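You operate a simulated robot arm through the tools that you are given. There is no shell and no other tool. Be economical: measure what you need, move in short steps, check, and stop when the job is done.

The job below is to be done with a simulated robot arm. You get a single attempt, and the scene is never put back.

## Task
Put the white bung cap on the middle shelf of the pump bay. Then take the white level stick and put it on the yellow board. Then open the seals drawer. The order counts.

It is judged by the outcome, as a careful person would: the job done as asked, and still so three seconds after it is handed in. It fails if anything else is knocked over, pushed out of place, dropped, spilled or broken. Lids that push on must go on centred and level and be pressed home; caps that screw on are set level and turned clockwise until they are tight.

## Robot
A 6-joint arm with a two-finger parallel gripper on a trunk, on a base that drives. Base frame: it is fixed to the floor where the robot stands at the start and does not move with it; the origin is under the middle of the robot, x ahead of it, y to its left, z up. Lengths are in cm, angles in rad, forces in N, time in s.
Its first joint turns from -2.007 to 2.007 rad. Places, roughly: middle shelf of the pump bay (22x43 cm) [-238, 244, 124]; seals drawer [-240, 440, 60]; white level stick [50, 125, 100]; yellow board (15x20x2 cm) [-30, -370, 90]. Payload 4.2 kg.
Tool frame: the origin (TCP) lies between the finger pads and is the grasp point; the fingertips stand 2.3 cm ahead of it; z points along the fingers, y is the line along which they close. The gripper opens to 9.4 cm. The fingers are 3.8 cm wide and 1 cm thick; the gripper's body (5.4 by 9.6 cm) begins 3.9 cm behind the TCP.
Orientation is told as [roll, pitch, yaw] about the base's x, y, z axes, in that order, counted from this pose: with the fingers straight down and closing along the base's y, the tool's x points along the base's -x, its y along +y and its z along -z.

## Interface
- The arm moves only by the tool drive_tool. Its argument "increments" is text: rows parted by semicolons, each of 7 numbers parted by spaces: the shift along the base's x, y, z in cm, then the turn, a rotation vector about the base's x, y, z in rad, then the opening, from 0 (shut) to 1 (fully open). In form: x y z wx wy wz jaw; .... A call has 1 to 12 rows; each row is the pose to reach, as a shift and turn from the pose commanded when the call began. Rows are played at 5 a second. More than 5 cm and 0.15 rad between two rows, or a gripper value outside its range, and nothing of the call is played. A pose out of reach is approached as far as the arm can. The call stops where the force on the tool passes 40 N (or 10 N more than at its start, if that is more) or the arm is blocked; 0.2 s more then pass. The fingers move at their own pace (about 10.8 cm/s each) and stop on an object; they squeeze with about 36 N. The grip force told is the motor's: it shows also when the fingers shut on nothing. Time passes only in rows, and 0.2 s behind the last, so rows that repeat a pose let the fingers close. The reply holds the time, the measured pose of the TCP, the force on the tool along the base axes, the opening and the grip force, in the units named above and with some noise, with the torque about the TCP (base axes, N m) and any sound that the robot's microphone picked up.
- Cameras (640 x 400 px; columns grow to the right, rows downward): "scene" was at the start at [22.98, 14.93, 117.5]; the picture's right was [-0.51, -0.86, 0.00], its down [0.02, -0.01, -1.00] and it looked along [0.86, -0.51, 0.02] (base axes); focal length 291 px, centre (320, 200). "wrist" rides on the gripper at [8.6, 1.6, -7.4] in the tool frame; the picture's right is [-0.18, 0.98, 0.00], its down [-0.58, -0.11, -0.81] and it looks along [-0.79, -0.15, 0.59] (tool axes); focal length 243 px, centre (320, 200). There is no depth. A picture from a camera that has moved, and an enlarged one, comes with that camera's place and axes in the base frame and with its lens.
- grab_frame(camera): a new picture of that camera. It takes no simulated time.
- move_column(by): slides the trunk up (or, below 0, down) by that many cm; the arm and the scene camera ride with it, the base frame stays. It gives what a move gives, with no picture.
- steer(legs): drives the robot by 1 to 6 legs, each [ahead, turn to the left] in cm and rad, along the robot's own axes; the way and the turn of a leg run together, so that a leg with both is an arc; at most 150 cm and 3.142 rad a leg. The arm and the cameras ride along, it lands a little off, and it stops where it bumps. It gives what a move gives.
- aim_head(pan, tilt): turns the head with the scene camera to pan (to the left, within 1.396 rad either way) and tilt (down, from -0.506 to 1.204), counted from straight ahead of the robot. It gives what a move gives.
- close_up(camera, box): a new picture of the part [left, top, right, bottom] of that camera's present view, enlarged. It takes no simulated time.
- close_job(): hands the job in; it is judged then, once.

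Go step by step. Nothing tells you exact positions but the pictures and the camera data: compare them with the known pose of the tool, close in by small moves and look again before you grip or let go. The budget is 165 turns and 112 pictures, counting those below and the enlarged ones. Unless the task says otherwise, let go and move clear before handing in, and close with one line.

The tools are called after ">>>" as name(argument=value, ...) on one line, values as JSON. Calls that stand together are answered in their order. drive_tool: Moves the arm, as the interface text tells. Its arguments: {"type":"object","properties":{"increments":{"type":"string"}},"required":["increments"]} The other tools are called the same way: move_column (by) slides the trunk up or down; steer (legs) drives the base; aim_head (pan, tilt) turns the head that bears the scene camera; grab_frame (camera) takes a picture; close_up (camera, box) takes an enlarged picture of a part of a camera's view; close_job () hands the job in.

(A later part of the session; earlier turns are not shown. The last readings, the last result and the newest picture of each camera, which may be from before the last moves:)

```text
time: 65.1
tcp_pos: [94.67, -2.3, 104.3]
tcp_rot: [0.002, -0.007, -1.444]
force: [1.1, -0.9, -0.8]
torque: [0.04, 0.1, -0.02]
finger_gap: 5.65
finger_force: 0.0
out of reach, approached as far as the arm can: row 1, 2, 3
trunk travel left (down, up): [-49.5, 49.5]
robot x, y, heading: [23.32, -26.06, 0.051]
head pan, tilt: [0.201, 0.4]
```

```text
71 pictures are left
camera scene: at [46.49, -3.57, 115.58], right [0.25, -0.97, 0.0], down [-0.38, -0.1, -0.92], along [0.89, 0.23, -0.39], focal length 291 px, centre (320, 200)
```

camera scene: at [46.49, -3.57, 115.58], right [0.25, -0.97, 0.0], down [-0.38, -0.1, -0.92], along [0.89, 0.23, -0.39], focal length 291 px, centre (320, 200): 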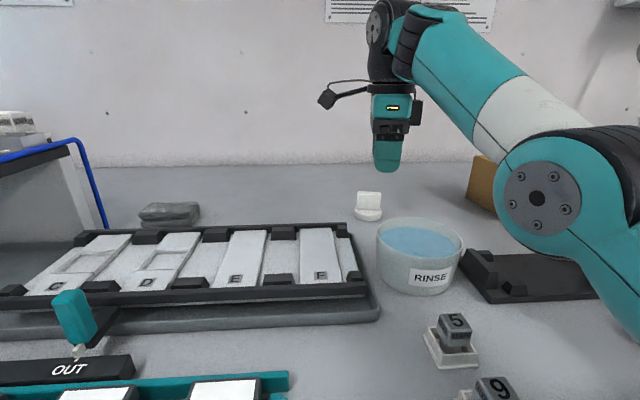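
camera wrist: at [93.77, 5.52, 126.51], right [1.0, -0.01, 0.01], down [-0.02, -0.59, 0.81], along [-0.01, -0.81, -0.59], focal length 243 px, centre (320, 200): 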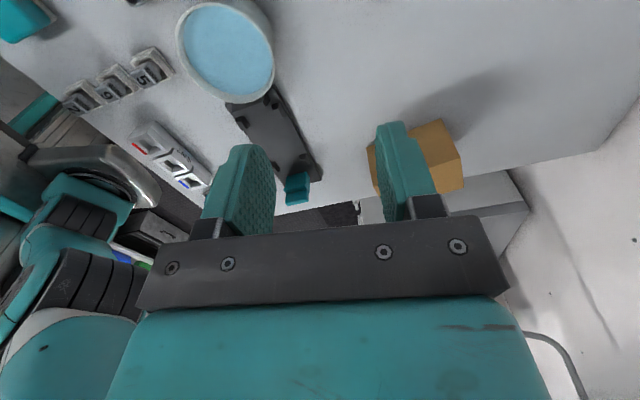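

The arm's shoulder seems low, so a higher trunk gives more reach downward. I raise the trunk and extend over the cap.

>>> move_column(by=28)

>>> drive_tool(increments="0 0 -5 0 0 0 0.6; 0 0 -10 0 0 0 0.6; 0 0 -15 0 0 0 0.6; 1 0 -18 0 0 0 0.6; 3 0 -20 0 0 0 0.6; 5 1 -20 0 0 0 0.6")

>>> grab_frame(camera="scene")

```text
time: 68.2
tcp_pos: [94.85, -2.48, 110.73]
tcp_rot: [0.002, -0.007, -1.443]
force: [0.1, 0.9, 0.9]
torque: [0.01, -0.04, 0.01]
finger_gap: 5.61
finger_force: 0.0
trunk travel left (down, up): [-56.1, 42.9]
robot x, y, heading: [22.77, -26.17, 0.047]
head pan, tilt: [0.201, 0.4]
stopped: the arm was blocked; the commanded pose is now the measured one
```

```text
time: 69.0
tcp_pos: [96.29, -1.91, 97.24]
tcp_rot: [0.013, -0.003, -1.445]
force: [-0.3, 0.4, 6.6]
torque: [0.09, -0.19, 0.0]
finger_gap: 5.65
finger_force: 0.2
out of reach, approached as far as the arm can: row 3, 4
trunk travel left (down, up): [-56.1, 42.9]
robot x, y, heading: [23.25, -26.03, 0.051]
head pan, tilt: [0.201, 0.4]
stopped in row 4: the force on the tool passed its limit (the readings are from after the stop); the commanded pose is now the measured one
```

```text
70 pictures are left
camera scene: at [46.54, -3.57, 122.12], right [0.25, -0.97, 0.0], down [-0.38, -0.1, -0.92], along [0.89, 0.23, -0.39], focal length 291 px, centre (320, 200)
```

scene: 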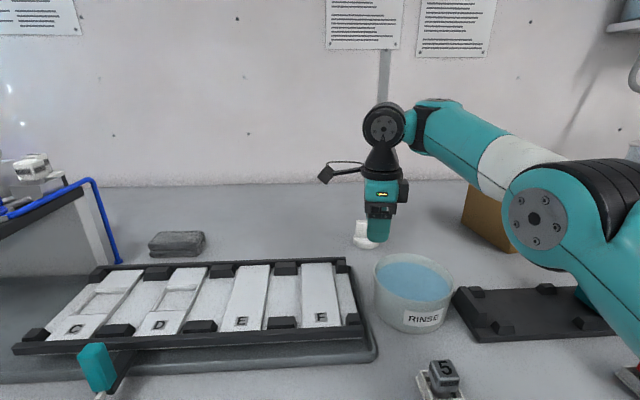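

I touched the cap's top lightly, it seems. I lift the tool and check the cap and where the shoulder stands against the bench.

>>> drive_tool(increments="-1 0 3 0 0 0 0.6; -2 0 7 0 0 0 0.6")

>>> grab_frame(camera="scene")

>>> aim_head(pan=-1.0, tilt=1.2)

>>> grab_frame(camera="scene")

```text
time: 69.6
tcp_pos: [94.21, -1.81, 104.28]
tcp_rot: [0.011, -0.004, -1.444]
force: [-0.3, -0.4, -0.3]
torque: [-0.02, -0.01, 0.02]
finger_gap: 5.65
finger_force: 0.1
trunk travel left (down, up): [-56.1, 42.9]
robot x, y, heading: [23.33, -26.35, 0.047]
head pan, tilt: [0.201, 0.4]
```

```text
69 pictures are left
camera scene: at [46.53, -3.57, 122.12], right [0.25, -0.97, 0.0], down [-0.38, -0.1, -0.92], along [0.89, 0.23, -0.39], focal length 291 px, centre (320, 200)
```

scene: 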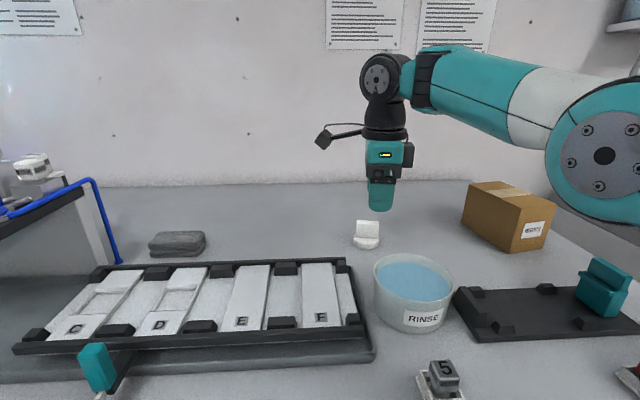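

```text
time: 71.0
tcp_pos: [94.44, -1.93, 104.15]
tcp_rot: [0.012, -0.004, -1.442]
force: [-0.5, -0.4, -1.0]
torque: [-0.02, -0.01, -0.04]
finger_gap: 5.64
finger_force: 0.2
trunk travel left (down, up): [-56.1, 42.9]
robot x, y, heading: [22.85, -25.58, 0.056]
head pan, tilt: [-1.0, 1.201]
```

```text
68 pictures are left
camera scene: at [40.81, -10.41, 115.84], right [-0.81, -0.58, 0.0], down [-0.54, 0.76, -0.36], along [0.21, -0.29, -0.93], focal length 291 px, centre (320, 200)
```

scene: 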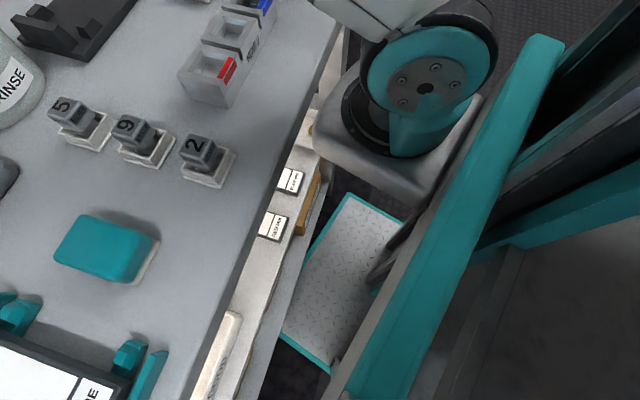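

The arm carriage sticks out in front and seems caught under the bench edge. I lower slightly, back off, raise the trunk so the carriage passes above the bench, square up, and check.

>>> move_column(by=-3)

>>> steer(legs=[[-12, 0]])

>>> move_column(by=36)

>>> steer(legs=[[0, 0.26]])

>>> grab_frame(camera="scene")

```text
time: 71.8
tcp_pos: [94.25, -1.82, 101.5]
tcp_rot: [0.012, -0.004, -1.444]
force: [0.6, -0.4, 0.6]
torque: [0.01, -0.04, 0.02]
finger_gap: 5.65
finger_force: 0.0
trunk travel left (down, up): [-53.1, 45.9]
robot x, y, heading: [23.43, -26.0, 0.049]
head pan, tilt: [-1.0, 1.201]
```

```text
time: 73.0
tcp_pos: [82.12, -2.43, 101.38]
tcp_rot: [0.012, -0.003, -1.445]
force: [0.2, 0.4, 0.1]
torque: [0.02, 0.01, 0.01]
finger_gap: 5.63
finger_force: 0.1
trunk travel left (down, up): [-53.1, 45.9]
robot x, y, heading: [10.63, -26.96, 0.053]
head pan, tilt: [-1.0, 1.201]
```

```text
time: 76.5
tcp_pos: [82.09, -2.45, 137.23]
tcp_rot: [0.013, -0.004, -1.445]
force: [0.9, 0.4, 0.1]
torque: [-0.01, 0.01, -0.01]
finger_gap: 5.66
finger_force: 0.1
trunk travel left (down, up): [-89.1, 9.9]
robot x, y, heading: [10.96, -26.66, 0.055]
head pan, tilt: [-1.0, 1.201]
```

```text
time: 77.8
tcp_pos: [73.59, 14.86, 137.37]
tcp_rot: [0.013, -0.003, -1.186]
force: [-0.1, 0.1, 0.0]
torque: [0.0, 0.03, 0.0]
finger_gap: 5.63
finger_force: 0.0
trunk travel left (down, up): [-89.1, 9.9]
robot x, y, heading: [10.8, -27.06, 0.318]
head pan, tilt: [-1.0, 1.201]
```

```text
67 pictures are left
camera scene: at [23.92, -7.02, 148.87], right [-0.64, -0.77, 0.0], down [-0.72, 0.59, -0.36], along [0.28, -0.23, -0.93], focal length 291 px, centre (320, 200)
```

scene: 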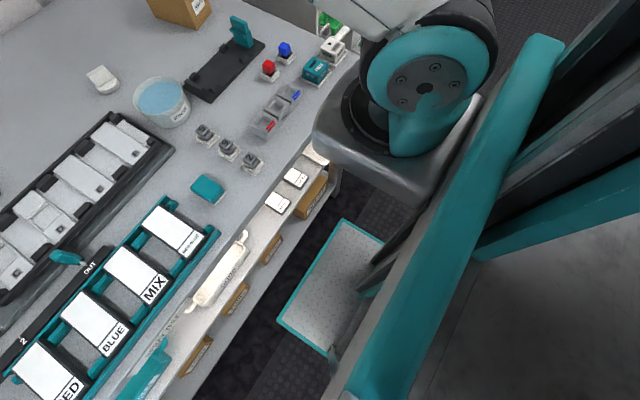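

The carriage is now clearly above the bench top and I am square to it. I drive 13 cm closer.

>>> steer(legs=[[13, 0]])

>>> aim_head(pan=0.0, tilt=0.7)

>>> grab_frame(camera="scene")

```text
time: 79.1
tcp_pos: [85.84, 18.94, 137.34]
tcp_rot: [0.014, -0.003, -1.185]
force: [-0.1, 1.0, -0.3]
torque: [-0.02, 0.0, 0.01]
finger_gap: 5.65
finger_force: 0.0
trunk travel left (down, up): [-89.1, 9.9]
robot x, y, heading: [23.34, -22.88, 0.314]
head pan, tilt: [-1.0, 1.201]
```

```text
time: 80.3
tcp_pos: [85.96, 18.86, 137.34]
tcp_rot: [0.015, -0.002, -1.186]
force: [0.1, -0.2, -0.3]
torque: [-0.02, 0.02, -0.01]
finger_gap: 5.65
finger_force: 0.1
trunk travel left (down, up): [-89.1, 9.9]
robot x, y, heading: [23.1, -22.5, 0.317]
head pan, tilt: [0.0, 0.7]
```

```text
66 pictures are left
camera scene: at [40.11, 3.16, 152.47], right [0.31, -0.95, 0.0], down [-0.61, -0.2, -0.76], along [0.73, 0.23, -0.64], focal length 291 px, centre (320, 200)
```

scene: 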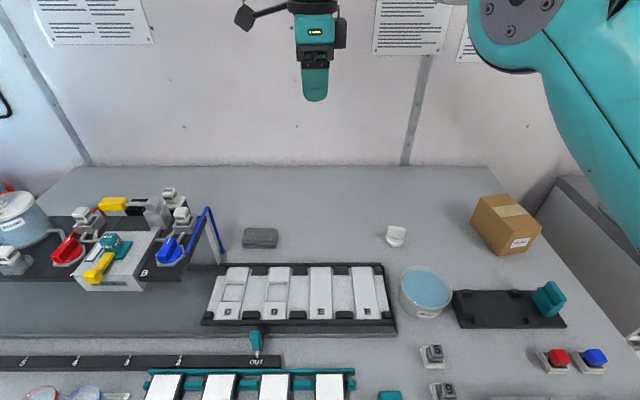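

>>> close_up(camera="scene", box=[356, 210, 436, 260])

>>> drive_tool(increments="0 -3 -4 0 0 -0.05 0.6; 0 -6 -8 0 0 -0.1 0.6; 2 -9 -12 0 0 -0.15 0.6; 5 -12 -16 0 0 -0.2 0.6; 8 -15 -20 0 0 -0.27 0.6; 11 -17 -24 0 0 -0.27 0.6; 12 -19.2 -27 0 0 -0.27 0.6; 14.3 -19.2 -29 0 0 -0.27 0.6")

>>> grab_frame(camera="scene")

```text
8.00 times, centred on (396, 235) of scene
camera zoom: at [40.11, 3.16, 152.47], right [0.31, -0.95, 0.0], down [-0.61, -0.2, -0.76], along [0.73, 0.23, -0.64], focal length 2329 px, centre (-288, -80)
```

zoom: 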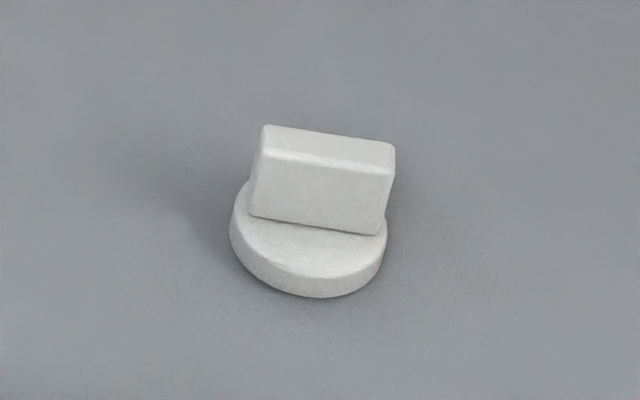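

```text
refused: row 3 steps farther than a row can; nothing moved
```

```text
64 pictures are left
camera scene: at [40.11, 3.16, 152.47], right [0.31, -0.95, 0.0], down [-0.61, -0.2, -0.76], along [0.73, 0.23, -0.64], focal length 291 px, centre (320, 200)
```

scene: 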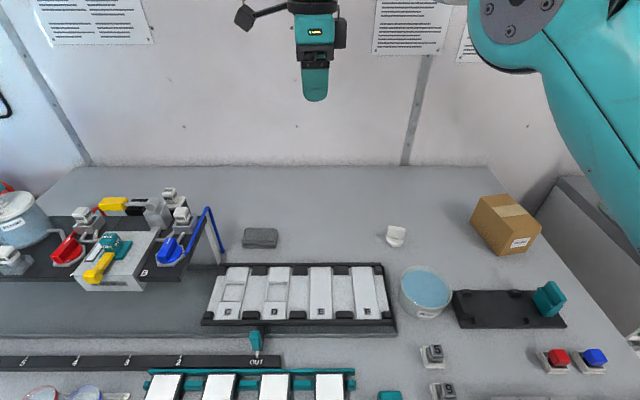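

The block's centre is at about (101.3, -0.35), width direction yaw 0.116, top at z≈94.5. I move above it in smaller rows.

>>> drive_tool(increments="1.3 -1.6 -2.5 0 0 -0.03 0.6; 2.6 -3.2 -5 0 0 -0.06 0.6; 3.9 -4.8 -7.5 0 0 -0.09 0.6; 5.2 -6.4 -10 0 0 -0.12 0.6; 6.5 -8 -12.5 0 0 -0.15 0.6; 7.8 -9.6 -15 0 0 -0.18 0.6; 9.1 -11.2 -17.5 0 0 -0.21 0.6; 10.4 -12.8 -20 0 0 -0.24 0.6; 11.7 -14.4 -22.5 0 0 -0.27 0.6; 13 -16 -25 0 0 -0.27 0.6; 14.3 -17.6 -27.5 0 0 -0.27 0.6; 15.3 -19.2 -29.5 0 0 -0.27 0.6")

>>> grab_frame(camera="scene")

>>> grab_frame(camera="wrist")

```text
time: 82.9
tcp_pos: [103.56, 1.75, 112.65]
tcp_rot: [-0.01, -0.002, -1.455]
force: [-0.6, -0.4, 0.3]
torque: [-0.01, -0.01, 0.03]
finger_gap: 5.64
finger_force: 0.0
out of reach, approached as far as the arm can: row 2, 3, 4, 5, 6, 7, 8, 9, 10, 11, 12
trunk travel left (down, up): [-89.1, 9.9]
robot x, y, heading: [23.46, -22.84, 0.311]
head pan, tilt: [0.0, 0.7]
```

```text
63 pictures are left
camera scene: at [40.09, 3.18, 152.47], right [0.31, -0.95, 0.0], down [-0.61, -0.2, -0.77], along [0.73, 0.23, -0.64], focal length 291 px, centre (320, 200)
```

scene: 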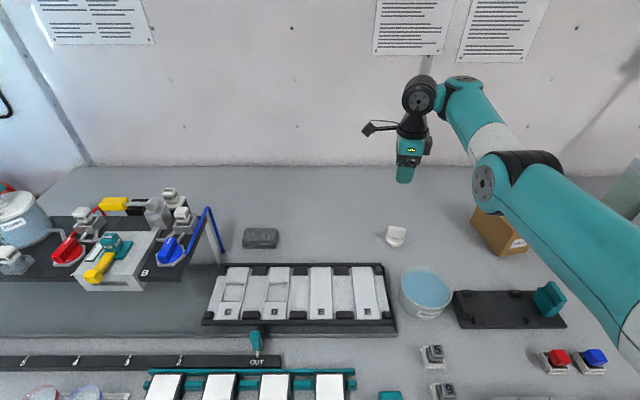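

```text
62 pictures are left
camera wrist: at [104.21, 10.65, 120.07], right [1.0, -0.07, -0.01], down [-0.03, -0.59, 0.81], along [-0.06, -0.81, -0.59], focal length 243 px, centre (320, 200)
```

wrist: 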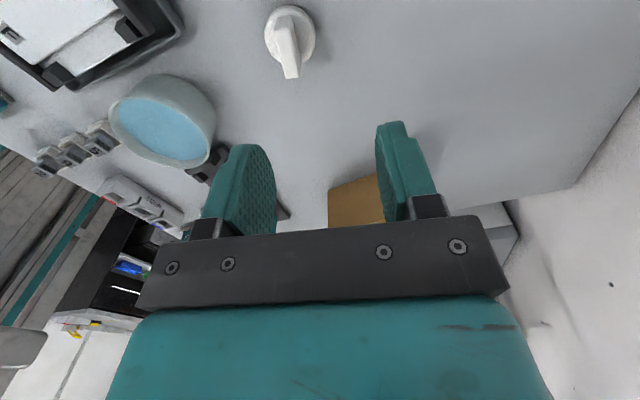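

>>> drive_tool(increments="-1 -1 0 0 0 0 0.6; -2.2 -2.1 0 0 0 0 0.6; -2.2 -2.1 -2 0 0 0 0.6; -2.2 -2.1 -5 0 0 0 0.6")

```text
time: 83.9
tcp_pos: [104.04, 0.62, 112.61]
tcp_rot: [-0.01, -0.001, -1.452]
force: [1.1, -1.0, -0.1]
torque: [-0.02, -0.01, 0.0]
finger_gap: 5.64
finger_force: 0.1
out of reach, approached as far as the arm can: row 1, 2, 3, 4
trunk travel left (down, up): [-89.1, 9.9]
robot x, y, heading: [23.69, -22.41, 0.307]
head pan, tilt: [0.0, 0.7]
```

>>> drive_tool(increments="0 0 4 0 0 0 0.6; 1 1 8 0 0 0 0.6; 1 1 10 0 0 0 0.6; 1 1 10 0 0 0 0.6; 1 1 10 0 0 0 0.6")

>>> grab_frame(camera="scene")

```text
time: 85.1
tcp_pos: [104.95, 1.81, 122.62]
tcp_rot: [0.011, -0.003, -1.455]
force: [0.2, 1.3, -0.4]
torque: [-0.01, -0.03, 0.05]
finger_gap: 5.65
finger_force: 0.0
out of reach, approached as far as the arm can: row 1
trunk travel left (down, up): [-89.1, 9.9]
robot x, y, heading: [23.72, -22.87, 0.313]
head pan, tilt: [0.0, 0.7]
```

```text
61 pictures are left
camera scene: at [40.11, 3.16, 152.47], right [0.31, -0.95, 0.0], down [-0.61, -0.2, -0.76], along [0.73, 0.23, -0.64], focal length 291 px, centre (320, 200)
```

scene: 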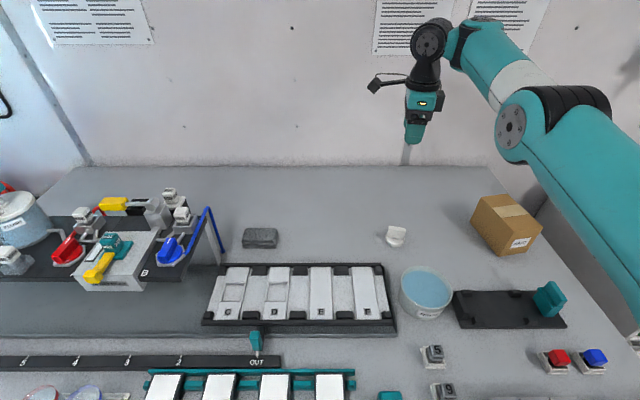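

The reach limits are clear now. Better: grip the block across its 4.8 cm width (closing along y) with the fingers tilted forward and the camera on the far side, which suits both reach and the shelf. I back off slightly, lower the trunk a bit and turn the tool.

>>> steer(legs=[[-6.5, 0]])

>>> move_column(by=-10)

>>> drive_tool(increments="-1 0 0 0 0 -0.142 0.75; -2 0 0 0 0 -0.284 0.75; -3 0 0 0 0 -0.426 0.75; -4 0 0 0 0 -0.568 0.75; -5 0 0 0 0 -0.71 0.75; -6 0 0 0 0 -0.852 0.75; -7 0 0 0 0 -0.994 0.75; -7 0 0 0 0 -1.136 0.75; -7 0 0 0 0 -1.278 0.75; -7 0 0 0 0 -1.42 0.75; -7 0 0 0 0 -1.57 0.75")

```text
time: 86.1
tcp_pos: [98.75, -0.23, 122.5]
tcp_rot: [0.014, -0.003, -1.456]
force: [0.1, -0.1, -0.8]
torque: [0.01, 0.02, 0.0]
finger_gap: 5.63
finger_force: 0.1
trunk travel left (down, up): [-89.1, 9.9]
robot x, y, heading: [16.87, -24.68, 0.31]
head pan, tilt: [0.0, 0.7]
```

```text
time: 87.5
tcp_pos: [98.78, -0.24, 112.64]
tcp_rot: [0.015, -0.003, -1.456]
force: [0.7, 0.7, 0.6]
torque: [0.01, 0.01, 0.0]
finger_gap: 5.65
finger_force: 0.1
trunk travel left (down, up): [-79.1, 19.9]
robot x, y, heading: [17.04, -24.5, 0.307]
head pan, tilt: [0.0, 0.7]
```

```text
time: 89.8
tcp_pos: [94.06, 1.01, 113.18]
tcp_rot: [0.011, -0.007, -3.008]
force: [-1.8, -1.5, -0.5]
torque: [0.11, -0.1, -0.09]
finger_gap: 7.07
finger_force: 0.1
out of reach, approached as far as the arm can: row 1, 2, 3, 4, 8, 9, 10, 11
trunk travel left (down, up): [-79.1, 19.9]
robot x, y, heading: [17.14, -24.57, 0.311]
head pan, tilt: [0.0, 0.7]
```

Now I tilt the fingers forward by 0.5 rad.

>>> drive_tool(increments="-1 0 0 0.015 -0.124 0 0.75; -1 0 0 0.029 -0.248 0 0.75; -1 0 0 0.044 -0.372 0 0.75; -1 0 0 0.058 -0.497 0 0.75; -1 0 0 0.058 -0.497 0 0.75")

>>> grab_frame(camera="scene")

>>> grab_frame(camera="wrist")

```text
time: 91.0
tcp_pos: [96.09, 5.7, 121.43]
tcp_rot: [0.057, 0.426, -3.029]
force: [-0.1, 0.0, -0.4]
torque: [-0.04, 0.0, -0.02]
finger_gap: 7.04
finger_force: 0.1
out of reach, approached as far as the arm can: row 1, 2, 3, 4, 5
trunk travel left (down, up): [-79.1, 19.9]
robot x, y, heading: [16.86, -24.68, 0.314]
head pan, tilt: [0.0, 0.7]
```

```text
60 pictures are left
camera scene: at [33.94, 1.16, 142.47], right [0.31, -0.95, 0.0], down [-0.61, -0.2, -0.76], along [0.73, 0.23, -0.64], focal length 291 px, centre (320, 200)
```

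scene: 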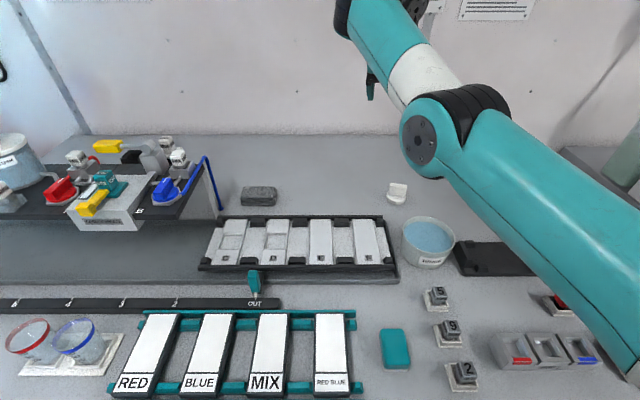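

```text
59 pictures are left
camera wrist: at [101.04, 5.09, 131.78], right [-0.08, -1.0, -0.03], down [-0.87, 0.06, 0.49], along [-0.48, 0.06, -0.87], focal length 243 px, centre (320, 200)
```

wrist: 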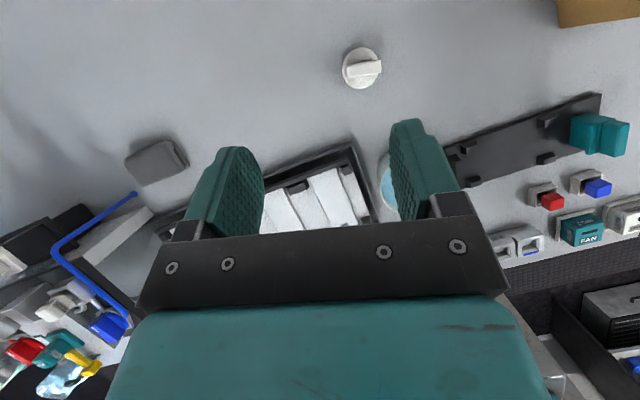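

I lower the trunk in steps and watch the elbow's clearance.

>>> move_column(by=-12)

>>> drive_tool(increments="-1 -1 0 0.009 -0.074 0 0.75; -2 -2 0 0.009 -0.074 0 0.75; -2 -3 0 0.009 -0.074 0 0.75")

>>> aim_head(pan=-0.2, tilt=0.7)

>>> grab_frame(camera="scene")

```text
time: 92.5
tcp_pos: [96.09, 5.7, 109.31]
tcp_rot: [0.058, 0.423, -3.026]
force: [0.6, -0.1, 0.8]
torque: [0.01, 0.04, 0.0]
finger_gap: 7.02
finger_force: 0.0
trunk travel left (down, up): [-67.1, 31.9]
robot x, y, heading: [17.36, -24.69, 0.311]
head pan, tilt: [0.0, 0.7]
```

```text
time: 93.3
tcp_pos: [96.07, 5.99, 112.27]
tcp_rot: [0.063, 0.493, -3.028]
force: [0.3, 0.3, 0.9]
torque: [0.03, 0.0, 0.03]
finger_gap: 7.07
finger_force: 0.1
out of reach, approached as far as the arm can: row 1, 2, 3
trunk travel left (down, up): [-67.1, 31.9]
robot x, y, heading: [17.02, -24.93, 0.31]
head pan, tilt: [0.0, 0.7]
```

```text
time: 94.1
tcp_pos: [95.94, 6.04, 112.27]
tcp_rot: [0.064, 0.494, -3.029]
force: [1.1, 0.2, 0.0]
torque: [0.0, -0.01, 0.02]
finger_gap: 7.05
finger_force: 0.0
trunk travel left (down, up): [-67.1, 31.9]
robot x, y, heading: [17.32, -24.47, 0.312]
head pan, tilt: [-0.201, 0.7]
```

```text
58 pictures are left
camera scene: at [34.28, -0.49, 130.47], right [0.11, -0.99, 0.0], down [-0.64, -0.07, -0.76], along [0.76, 0.09, -0.64], focal length 291 px, centre (320, 200)
```

scene: 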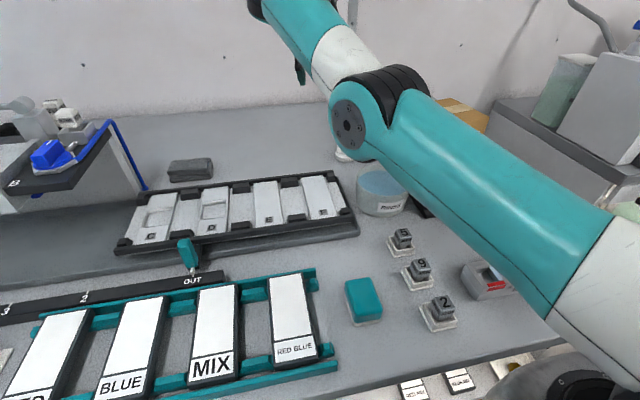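

I understand the limits better: a smaller tilt of about 0.35 rad suits the pick-up; I'll re-grip it later near the shelves with more tilt. I untilt slightly and move above the cap.

>>> drive_tool(increments="1 -1 1 -0.008 0.071 0 0.75; 2 -2 1 -0.0166 0.142 0 0.75; 3 -3.5 1 -0.0166 0.142 0 0.75; 4 -5 1 -0.0166 0.142 0 0.75; 5.3 -6.4 1 -0.0166 0.142 0 0.75; 5.3 -6.4 1 -0.0166 0.142 0 0.75")

```text
time: 95.5
tcp_pos: [101.31, -0.4, 113.13]
tcp_rot: [0.055, 0.356, -3.027]
force: [-1.2, -0.8, 0.3]
torque: [0.0, -0.02, 0.0]
finger_gap: 7.06
finger_force: 0.0
trunk travel left (down, up): [-67.1, 31.9]
robot x, y, heading: [17.54, -24.67, 0.314]
head pan, tilt: [-0.201, 0.7]
```

Reached. Now lower the trunk by 12.5 and look.

>>> move_column(by=-12.5)

>>> grab_frame(camera="wrist")

>>> aim_head(pan=0.25, tilt=0.5)

>>> grab_frame(camera="scene")

```text
time: 97.0
tcp_pos: [101.29, -0.35, 100.66]
tcp_rot: [0.056, 0.356, -3.029]
force: [0.1, 0.5, 0.3]
torque: [0.03, 0.01, 0.02]
finger_gap: 7.06
finger_force: 0.1
trunk travel left (down, up): [-54.6, 44.4]
robot x, y, heading: [17.37, -24.64, 0.312]
head pan, tilt: [-0.201, 0.7]
```

```text
57 pictures are left
camera wrist: at [106.89, -0.96, 110.78], right [-0.08, -1.0, -0.01], down [-0.84, 0.06, 0.55], along [-0.54, 0.05, -0.84], focal length 243 px, centre (320, 200)
```

wrist: 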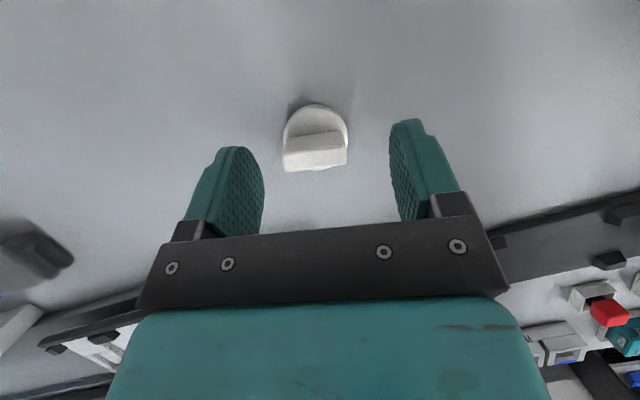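

```text
time: 97.9
tcp_pos: [101.27, -0.27, 100.65]
tcp_rot: [0.056, 0.356, -3.027]
force: [0.5, -0.3, -0.7]
torque: [-0.01, 0.01, 0.0]
finger_gap: 7.04
finger_force: 0.0
trunk travel left (down, up): [-54.6, 44.4]
robot x, y, heading: [17.3, -25.24, 0.312]
head pan, tilt: [0.25, 0.499]
```

```text
56 pictures are left
camera scene: at [33.54, 3.4, 119.74], right [0.53, -0.85, 0.0], down [-0.41, -0.25, -0.88], along [0.74, 0.47, -0.48], focal length 291 px, centre (320, 200)
```

scene: 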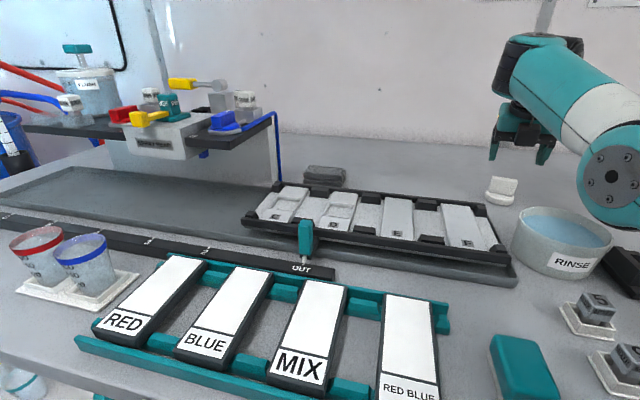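

The wrist view puts the block's centre at about (99.9, 0.25). I shift by that and descend part way.

>>> drive_tool(increments="-0.8 0.3 0 0 0 0 0.8; -1.7 0.55 -1 0 0 -0.03 0.8; -1.7 0.55 -3.2 0 0 -0.03 0.8")

>>> grab_frame(camera="wrist")

>>> close_up(camera="scene", box=[420, 100, 580, 200])

```text
time: 98.7
tcp_pos: [99.59, 0.01, 97.58]
tcp_rot: [0.054, 0.356, -3.057]
force: [0.3, -0.3, 0.6]
torque: [0.01, 0.01, 0.04]
finger_gap: 7.54
finger_force: 0.1
trunk travel left (down, up): [-54.6, 44.4]
robot x, y, heading: [17.31, -24.97, 0.31]
head pan, tilt: [0.25, 0.499]
```

```text
55 pictures are left
camera wrist: at [105.19, -0.59, 107.6], right [-0.11, -0.99, -0.01], down [-0.83, 0.08, 0.55], along [-0.54, 0.07, -0.84], focal length 243 px, centre (320, 200)
```

wrist: 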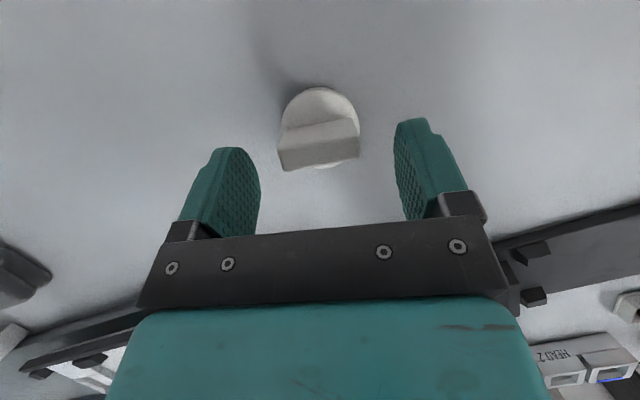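

```text
4.00 times, centred on (500, 150) of scene
camera zoom: at [33.53, 3.39, 119.75], right [0.53, -0.85, 0.0], down [-0.41, -0.25, -0.88], along [0.74, 0.47, -0.48], focal length 1165 px, centre (-400, 400)
```

zoom: 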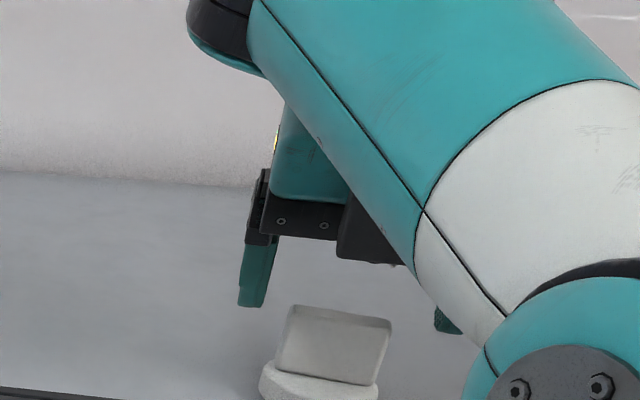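

Well centred. I descend to the grip height and close.

>>> drive_tool(increments="0.1 0.15 -1.5 0 0 -0.03 0.8; 0.1 0.15 -3.2 0 0 -0.03 0.8; 0.1 0.15 -3.2 0 0 -0.03 0.3; 0.1 0.15 -3.2 0 0 -0.03 0.3; 0.1 0.15 -3.2 0 0 -0.03 0.3")

>>> grab_frame(camera="wrist")

```text
time: 99.9
tcp_pos: [99.78, 0.25, 94.31]
tcp_rot: [0.055, 0.356, -3.086]
force: [-1.0, -0.4, 1.4]
torque: [0.04, 0.03, 0.0]
finger_gap: 4.55
finger_force: 36.2
trunk travel left (down, up): [-54.6, 44.4]
robot x, y, heading: [17.51, -24.87, 0.314]
head pan, tilt: [0.25, 0.499]
```

```text
53 pictures are left
camera wrist: at [105.3, -0.58, 104.39], right [-0.14, -0.99, -0.01], down [-0.83, 0.11, 0.55], along [-0.54, 0.09, -0.84], focal length 243 px, centre (320, 200)
```

wrist: 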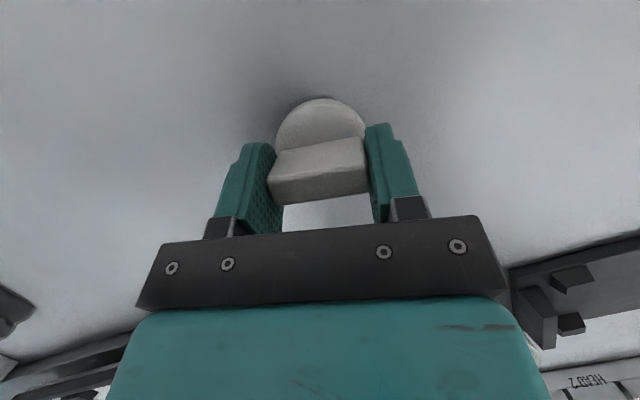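

The cap is gripped. I lift with the trunk and check it.

>>> move_column(by=22)

>>> grab_frame(camera="wrist")

```text
time: 102.2
tcp_pos: [99.8, 0.27, 116.31]
tcp_rot: [0.053, 0.355, -3.086]
force: [0.9, -0.5, -1.4]
torque: [0.02, 0.01, -0.01]
finger_gap: 4.54
finger_force: 36.1
trunk travel left (down, up): [-76.6, 22.4]
robot x, y, heading: [17.01, -24.54, 0.309]
head pan, tilt: [0.25, 0.499]
```

```text
52 pictures are left
camera wrist: at [105.31, -0.59, 126.37], right [-0.14, -0.99, -0.01], down [-0.83, 0.11, 0.55], along [-0.54, 0.09, -0.84], focal length 243 px, centre (320, 200)
```

wrist: 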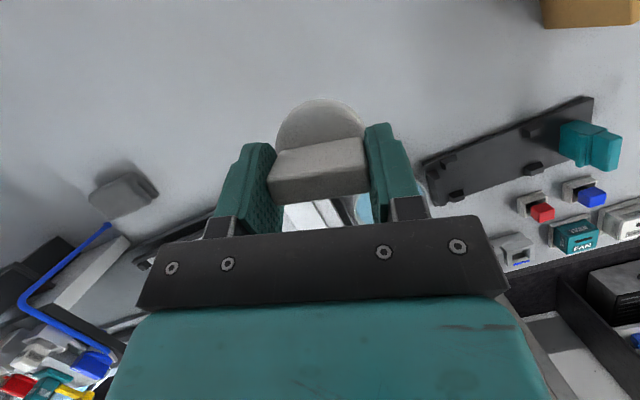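

The cap is held firmly. I back into the aisle and retract the arm.

>>> steer(legs=[[-54, 0]])

>>> drive_tool(increments="-3 -0.9 2.5 0 0 0 0.3; -6 -1.8 5 0 0 0 0.3; -9 -2.7 7.5 0 0 0 0.3; -12 -3.6 10 0 0 0 0.3; -15 -4.5 12.5 0 0 0 0.3; -18 -5.4 15 0 0 0 0.3; -21 -6.3 17 0 0 0 0.3; -24 -7.2 19 0 0 0 0.3")

>>> steer(legs=[[0, 1.57], [140, 0], [140, 0], [53, 0]])

```text
time: 105.3
tcp_pos: [48.85, -15.91, 116.26]
tcp_rot: [0.056, 0.357, -3.083]
force: [-0.4, 0.2, -1.3]
torque: [0.02, 0.0, -0.03]
finger_gap: 4.54
finger_force: 36.3
trunk travel left (down, up): [-76.6, 22.4]
robot x, y, heading: [-33.53, -41.51, 0.318]
head pan, tilt: [0.25, 0.499]
```

```text
time: 107.2
tcp_pos: [25.68, -22.53, 138.24]
tcp_rot: [0.062, 0.355, -3.08]
force: [2.2, 0.2, -4.0]
torque: [-0.1, 0.07, -0.03]
finger_gap: 4.55
finger_force: 36.3
out of reach, approached as far as the arm can: row 1, 2, 3, 4, 5, 6, 7, 8
trunk travel left (down, up): [-76.6, 22.4]
robot x, y, heading: [-33.48, -41.43, 0.308]
head pan, tilt: [0.25, 0.499]
```

```text
time: 127.2
tcp_pos: [-151.81, 336.4, 138.27]
tcp_rot: [0.063, 0.352, -1.533]
force: [1.1, -0.6, -0.7]
torque: [0.0, -0.02, -0.02]
finger_gap: 4.54
finger_force: 36.0
trunk travel left (down, up): [-76.6, 22.4]
robot x, y, heading: [-134.63, 277.23, 1.868]
head pan, tilt: [0.25, 0.499]
```

I'm abreast of the pump bay. I look left at the shelf.

>>> aim_head(pan=1.396, tilt=0.3)

>>> grab_frame(camera="scene")

```text
time: 128.6
tcp_pos: [-151.93, 336.37, 138.13]
tcp_rot: [0.061, 0.352, -1.53]
force: [1.2, 0.3, -0.4]
torque: [-0.03, 0.0, 0.01]
finger_gap: 4.51
finger_force: 35.7
trunk travel left (down, up): [-76.6, 22.4]
robot x, y, heading: [-134.88, 277.18, 1.868]
head pan, tilt: [1.396, 0.3]
```

```text
51 pictures are left
camera scene: at [-166.89, 284.86, 143.58], right [-0.12, 0.99, 0.0], down [0.29, 0.04, -0.96], along [-0.95, -0.11, -0.3], focal length 291 px, centre (320, 200)
```

scene: 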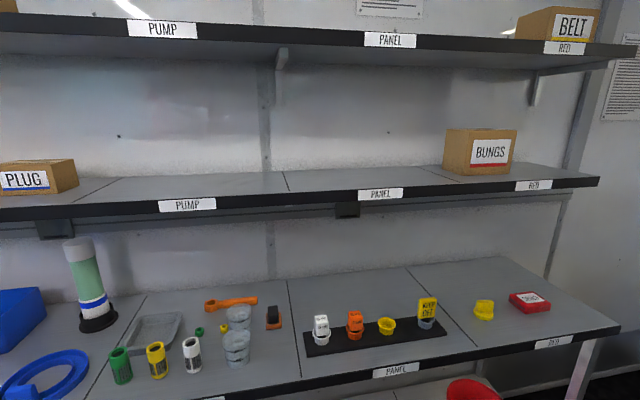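

The pump bay's middle shelf is empty and the upper shelf is about 35 cm above it, so I can place directly without re-gripping. I turn to face it and lower the trunk a little.

>>> steer(legs=[[0, 1.581]])

>>> move_column(by=-6)

>>> aim_head(pan=-0.2, tilt=0.1)

>>> grab_frame(camera="scene")

```text
time: 132.9
tcp_pos: [-193.86, 258.86, 138.26]
tcp_rot: [0.064, 0.353, 0.054]
force: [-0.3, 0.0, -1.1]
torque: [-0.02, 0.04, -0.01]
finger_gap: 4.49
finger_force: 36.2
trunk travel left (down, up): [-76.6, 22.4]
robot x, y, heading: [-134.45, 277.01, -2.833]
head pan, tilt: [1.396, 0.3]
```

```text
time: 133.9
tcp_pos: [-193.74, 258.87, 132.22]
tcp_rot: [0.063, 0.354, 0.054]
force: [0.0, -0.5, -0.8]
torque: [-0.02, 0.0, 0.0]
finger_gap: 4.53
finger_force: 35.6
trunk travel left (down, up): [-70.6, 28.4]
robot x, y, heading: [-134.62, 277.29, -2.835]
head pan, tilt: [1.396, 0.3]
```

```text
time: 135.5
tcp_pos: [-193.72, 258.83, 132.3]
tcp_rot: [0.062, 0.352, 0.054]
force: [0.4, -0.3, -1.0]
torque: [0.02, -0.02, 0.01]
finger_gap: 4.51
finger_force: 35.6
trunk travel left (down, up): [-70.6, 28.4]
robot x, y, heading: [-134.69, 277.28, -2.833]
head pan, tilt: [-0.201, 0.099]
```

```text
50 pictures are left
camera scene: at [-152.24, 252.87, 139.45], right [-0.11, 0.99, 0.0], down [0.1, 0.01, -0.99], along [-0.99, -0.11, -0.1], focal length 291 px, centre (320, 200)
```

scene: 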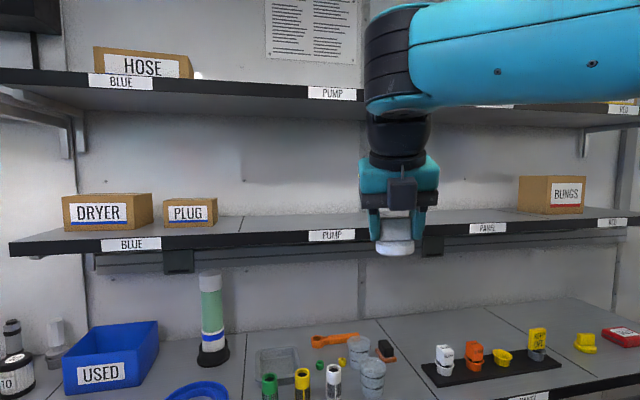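

The forearm end would come close to the upper shelf in this posture; the reach posture used at pick-up is flatter. I raise the trunk and extend the arm outside the shelf first.

>>> move_column(by=16)

>>> drive_tool(increments="-2.9 -0.9 -2 0 0 0 0.3; -5.8 -1.8 -4 0 0 0 0.3; -8.7 -2.7 -6 0 0 0 0.3; -11.6 -3.6 -8 0 0 0 0.3; -14.5 -4.5 -10 0 0 0 0.3; -17.4 -5.4 -12 0 0 0 0.3; -20.3 -6.3 -14 0 0 0 0.3; -22.9 -7.2 -16 0 0 0 0.3")

>>> aim_head(pan=-0.2, tilt=0.2)

>>> grab_frame(camera="scene")

```text
time: 137.4
tcp_pos: [-193.78, 258.86, 148.22]
tcp_rot: [0.063, 0.353, 0.055]
force: [-0.3, -0.2, -1.1]
torque: [0.01, -0.01, 0.02]
finger_gap: 4.51
finger_force: 36.0
trunk travel left (down, up): [-86.6, 12.4]
robot x, y, heading: [-134.65, 277.02, -2.834]
head pan, tilt: [-0.201, 0.099]
```

```text
time: 139.2
tcp_pos: [-217.08, 251.45, 132.58]
tcp_rot: [0.066, 0.353, 0.055]
force: [0.2, 0.6, -1.1]
torque: [-0.01, -0.02, -0.02]
finger_gap: 4.49
finger_force: 36.1
out of reach, approached as far as the arm can: row 1, 2, 3, 4, 5, 6, 7, 8
trunk travel left (down, up): [-86.6, 12.4]
robot x, y, heading: [-134.55, 276.87, -2.838]
head pan, tilt: [-0.201, 0.099]
```

```text
time: 139.8
tcp_pos: [-216.99, 251.2, 132.58]
tcp_rot: [0.066, 0.352, 0.054]
force: [0.3, 0.2, -1.1]
torque: [-0.02, -0.02, 0.02]
finger_gap: 4.52
finger_force: 36.0
trunk travel left (down, up): [-86.6, 12.4]
robot x, y, heading: [-134.84, 277.07, -2.831]
head pan, tilt: [-0.201, 0.201]
```

```text
49 pictures are left
camera scene: at [-152.37, 252.87, 154.51], right [-0.11, 0.99, 0.0], down [0.2, 0.02, -0.98], along [-0.97, -0.11, -0.2], focal length 291 px, centre (320, 200)
```

scene: 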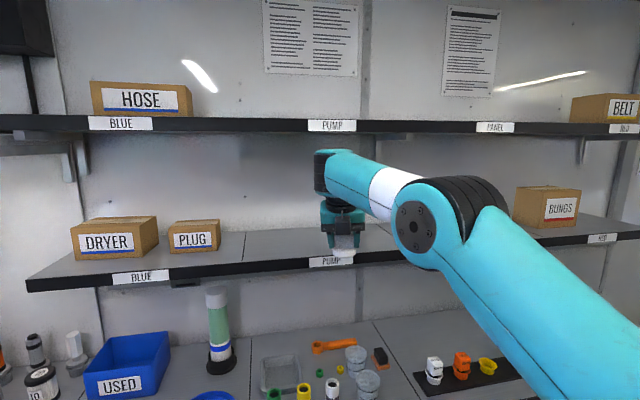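

Clearances match: wrist top about 152.7, upper shelf underside about 156.6, and the cap bottom is about 4 cm over the middle shelf. I drive 19 cm forward.

>>> steer(legs=[[19, 0]])

>>> grab_frame(camera="scene")

>>> grab_frame(camera="wrist")

```text
time: 141.4
tcp_pos: [-235.28, 245.61, 132.59]
tcp_rot: [0.066, 0.35, 0.054]
force: [0.2, 0.2, -0.2]
torque: [-0.03, 0.02, -0.05]
finger_gap: 4.54
finger_force: 35.8
trunk travel left (down, up): [-86.6, 12.4]
robot x, y, heading: [-152.7, 271.61, -2.832]
head pan, tilt: [-0.201, 0.201]
```

```text
48 pictures are left
camera scene: at [-170.55, 247.07, 154.51], right [-0.11, 0.99, 0.0], down [0.2, 0.02, -0.98], along [-0.97, -0.11, -0.2], focal length 291 px, centre (320, 200)
```

scene: 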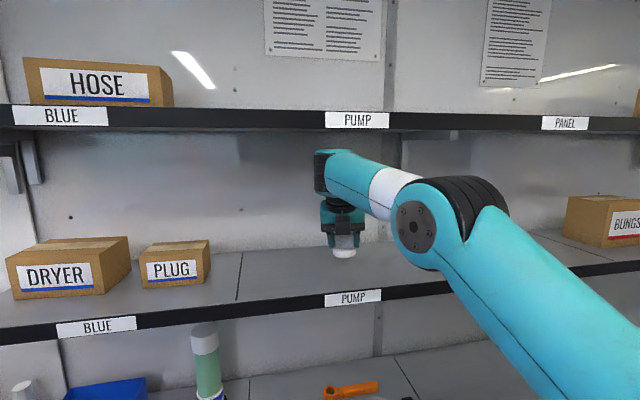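

```text
47 pictures are left
camera wrist: at [-240.88, 246.4, 142.63], right [0.14, 0.99, 0.0], down [0.83, -0.12, 0.55], along [0.54, -0.08, -0.84], focal length 243 px, centre (320, 200)
```

wrist: 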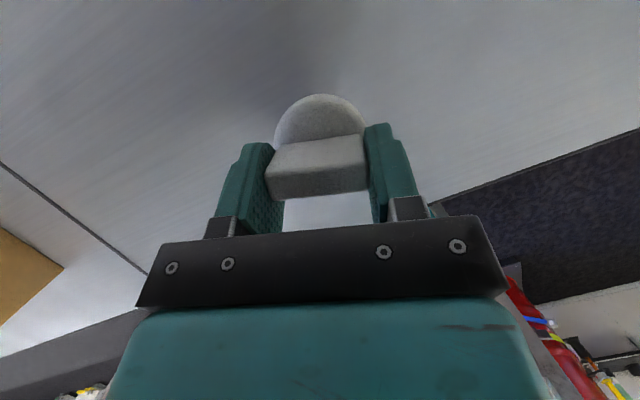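

It is above the shelf within the bay. I lower most of the way.

>>> drive_tool(increments="0 0 -1.5 0 0 0 0.3; 0 0 -3 0 0 0 0.3; 0 0 -3.6 0 0 0 0.3")

>>> drive_tool(increments="0 0 -0.25 0 0 0 0.3; 0 0 -0.4 0 0 0 0.3")

>>> close_up(camera="scene", box=[280, 190, 400, 265])

```text
time: 142.2
tcp_pos: [-236.58, 244.73, 129.76]
tcp_rot: [0.068, 0.349, 0.052]
force: [0.0, 0.0, 0.0]
torque: [-0.04, 0.02, 0.01]
finger_gap: 4.51
finger_force: 36.1
out of reach, approached as far as the arm can: row 1, 2, 3
trunk travel left (down, up): [-86.6, 12.4]
robot x, y, heading: [-152.88, 271.36, -2.835]
head pan, tilt: [-0.201, 0.201]
```

```text
time: 142.8
tcp_pos: [-236.69, 244.69, 129.36]
tcp_rot: [0.068, 0.35, 0.053]
force: [0.3, -0.2, -1.1]
torque: [-0.03, 0.02, 0.0]
finger_gap: 4.54
finger_force: 36.3
trunk travel left (down, up): [-86.6, 12.4]
robot x, y, heading: [-152.82, 271.47, -2.837]
head pan, tilt: [-0.201, 0.201]
```

```text
5.33 times, centred on (340, 228) of scene
camera zoom: at [-170.57, 247.07, 154.51], right [-0.11, 0.99, 0.0], down [0.2, 0.02, -0.98], along [-0.97, -0.11, -0.2], focal length 1553 px, centre (213, 53)
```

zoom: 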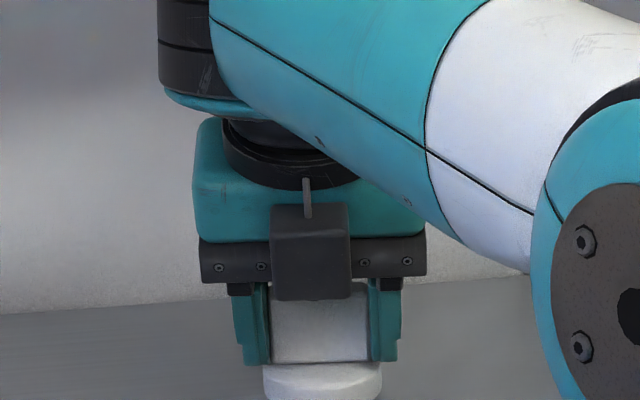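

The arm is near its lower limit, so I use the trunk for the last centimetre.

>>> move_column(by=-0.7)

>>> move_column(by=-0.3)

>>> close_up(camera="scene", box=[280, 210, 400, 285])

```text
time: 143.3
tcp_pos: [-236.55, 244.55, 129.13]
tcp_rot: [0.065, 0.357, 0.054]
force: [-1.8, -0.9, 25.3]
torque: [-0.52, 0.06, -0.02]
finger_gap: 4.53
finger_force: 36.1
trunk travel left (down, up): [-85.9, 13.1]
robot x, y, heading: [-153.35, 271.25, -2.832]
head pan, tilt: [-0.201, 0.201]
```

```text
time: 143.8
tcp_pos: [-236.68, 244.52, 129.19]
tcp_rot: [0.062, 0.364, 0.051]
force: [-2.1, -1.6, 7.4]
torque: [-0.24, 0.02, -0.03]
finger_gap: 4.52
finger_force: 35.9
trunk travel left (down, up): [-85.7, 13.3]
robot x, y, heading: [-152.66, 270.97, -2.831]
head pan, tilt: [-0.201, 0.201]
stopped: the force on the tool passed its limit (the readings are from after the stop); the commanded pose is now the measured one
```

```text
5.33 times, centred on (340, 248) of scene
camera zoom: at [-170.53, 247.07, 153.56], right [-0.11, 0.99, 0.0], down [0.2, 0.02, -0.98], along [-0.97, -0.11, -0.2], focal length 1553 px, centre (213, -53)
```

zoom: 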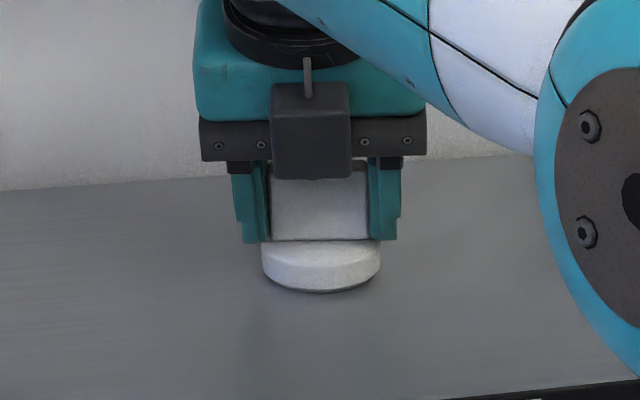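

Contact is made; the cap stands on the shelf. I open and withdraw along the tool axis.

>>> drive_tool(increments="0 0 0 0 0 0 0.6; 0 0 0 0 0 0 0.75; 0 0 0 0 0 0 0.75; 0.6 0.2 1.9 0 0 0 0.75; 1.3 0.4 3.8 0 0 0 0.75; 1.8 0.6 5 0 0 0 0.75")

>>> grab_frame(camera="scene")

```text
time: 145.2
tcp_pos: [-234.34, 244.78, 133.07]
tcp_rot: [0.058, 0.358, 0.051]
force: [0.3, 0.5, 0.3]
torque: [0.0, 0.0, -0.02]
finger_gap: 7.07
finger_force: 0.0
out of reach, approached as far as the arm can: row 5, 6
trunk travel left (down, up): [-85.7, 13.3]
robot x, y, heading: [-152.59, 271.65, -2.84]
head pan, tilt: [-0.201, 0.201]
```

```text
44 pictures are left
camera scene: at [-170.56, 247.07, 153.6], right [-0.11, 0.99, 0.0], down [0.2, 0.02, -0.98], along [-0.97, -0.11, -0.2], focal length 291 px, centre (320, 200)
```

scene: 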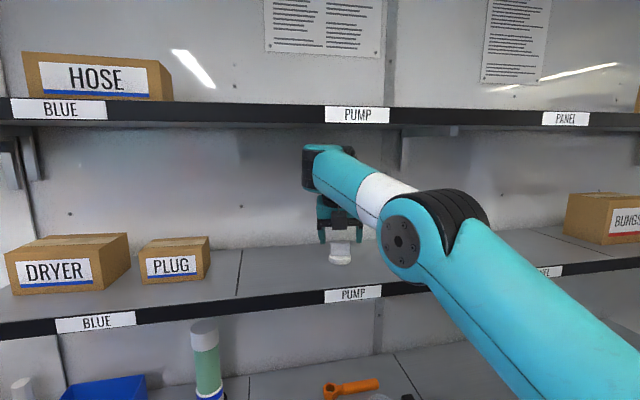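

The cap stands upright alone. I back straight out and check it.

>>> move_column(by=1)

>>> steer(legs=[[-40, 0]])

>>> grab_frame(camera="scene")

```text
time: 145.8
tcp_pos: [-234.42, 244.85, 134.09]
tcp_rot: [0.058, 0.362, 0.052]
force: [-0.5, -0.4, 0.3]
torque: [0.02, -0.02, 0.0]
finger_gap: 7.05
finger_force: 0.0
trunk travel left (down, up): [-86.7, 12.3]
robot x, y, heading: [-152.74, 271.16, -2.835]
head pan, tilt: [-0.201, 0.201]
```

```text
time: 148.3
tcp_pos: [-196.08, 257.2, 134.04]
tcp_rot: [0.06, 0.361, 0.048]
force: [-0.1, -1.0, -0.2]
torque: [0.01, -0.02, 0.01]
finger_gap: 7.03
finger_force: 0.1
trunk travel left (down, up): [-86.7, 12.3]
robot x, y, heading: [-114.33, 283.11, -2.839]
head pan, tilt: [-0.201, 0.201]
```

```text
43 pictures are left
camera scene: at [-132.08, 259.36, 154.6], right [-0.1, 0.99, 0.0], down [0.2, 0.02, -0.98], along [-0.97, -0.1, -0.2], focal length 291 px, centre (320, 200)
```

scene: 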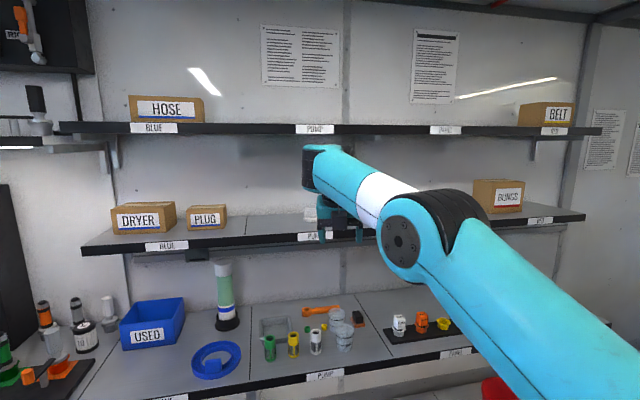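

The cap is placed. Next the level stick, which I estimate at about (53, 114), handle z 109–118, in a black holder behind the dryer tube. I drive back to the bench end.

>>> steer(legs=[[0, 1.574], [115, 0], [113, 0], [0, 1.571], [22, 0]])

>>> aim_head(pan=0.35, tilt=0.6)

>>> grab_frame(camera="scene")

```text
time: 168.5
tcp_pos: [56.61, 98.72, 133.88]
tcp_rot: [0.06, 0.362, -3.095]
force: [-0.4, 0.0, 0.6]
torque: [0.02, -0.03, 0.03]
finger_gap: 7.08
finger_force: 0.1
trunk travel left (down, up): [-86.7, 12.3]
robot x, y, heading: [-24.58, 72.57, 0.306]
head pan, tilt: [-0.201, 0.201]
```

```text
time: 169.4
tcp_pos: [56.72, 98.68, 133.97]
tcp_rot: [0.059, 0.361, -3.095]
force: [0.4, 0.5, 0.3]
torque: [0.03, -0.03, -0.03]
finger_gap: 7.05
finger_force: 0.1
trunk travel left (down, up): [-86.7, 12.3]
robot x, y, heading: [-25.17, 72.74, 0.304]
head pan, tilt: [0.351, 0.6]
```

```text
42 pictures are left
camera scene: at [-9.19, 101.14, 150.93], right [0.61, -0.79, 0.0], down [-0.45, -0.34, -0.83], along [0.65, 0.5, -0.56], focal length 291 px, centre (320, 200)
```

scene: 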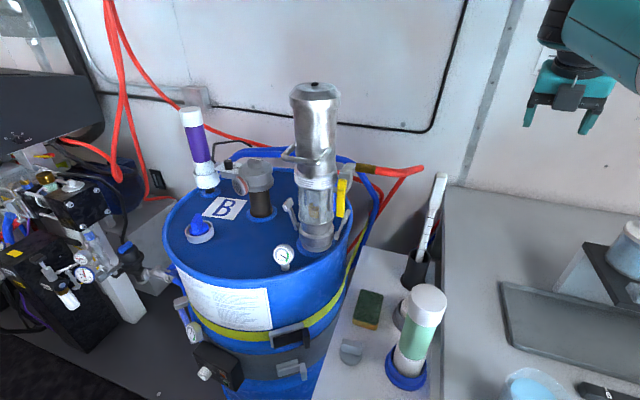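

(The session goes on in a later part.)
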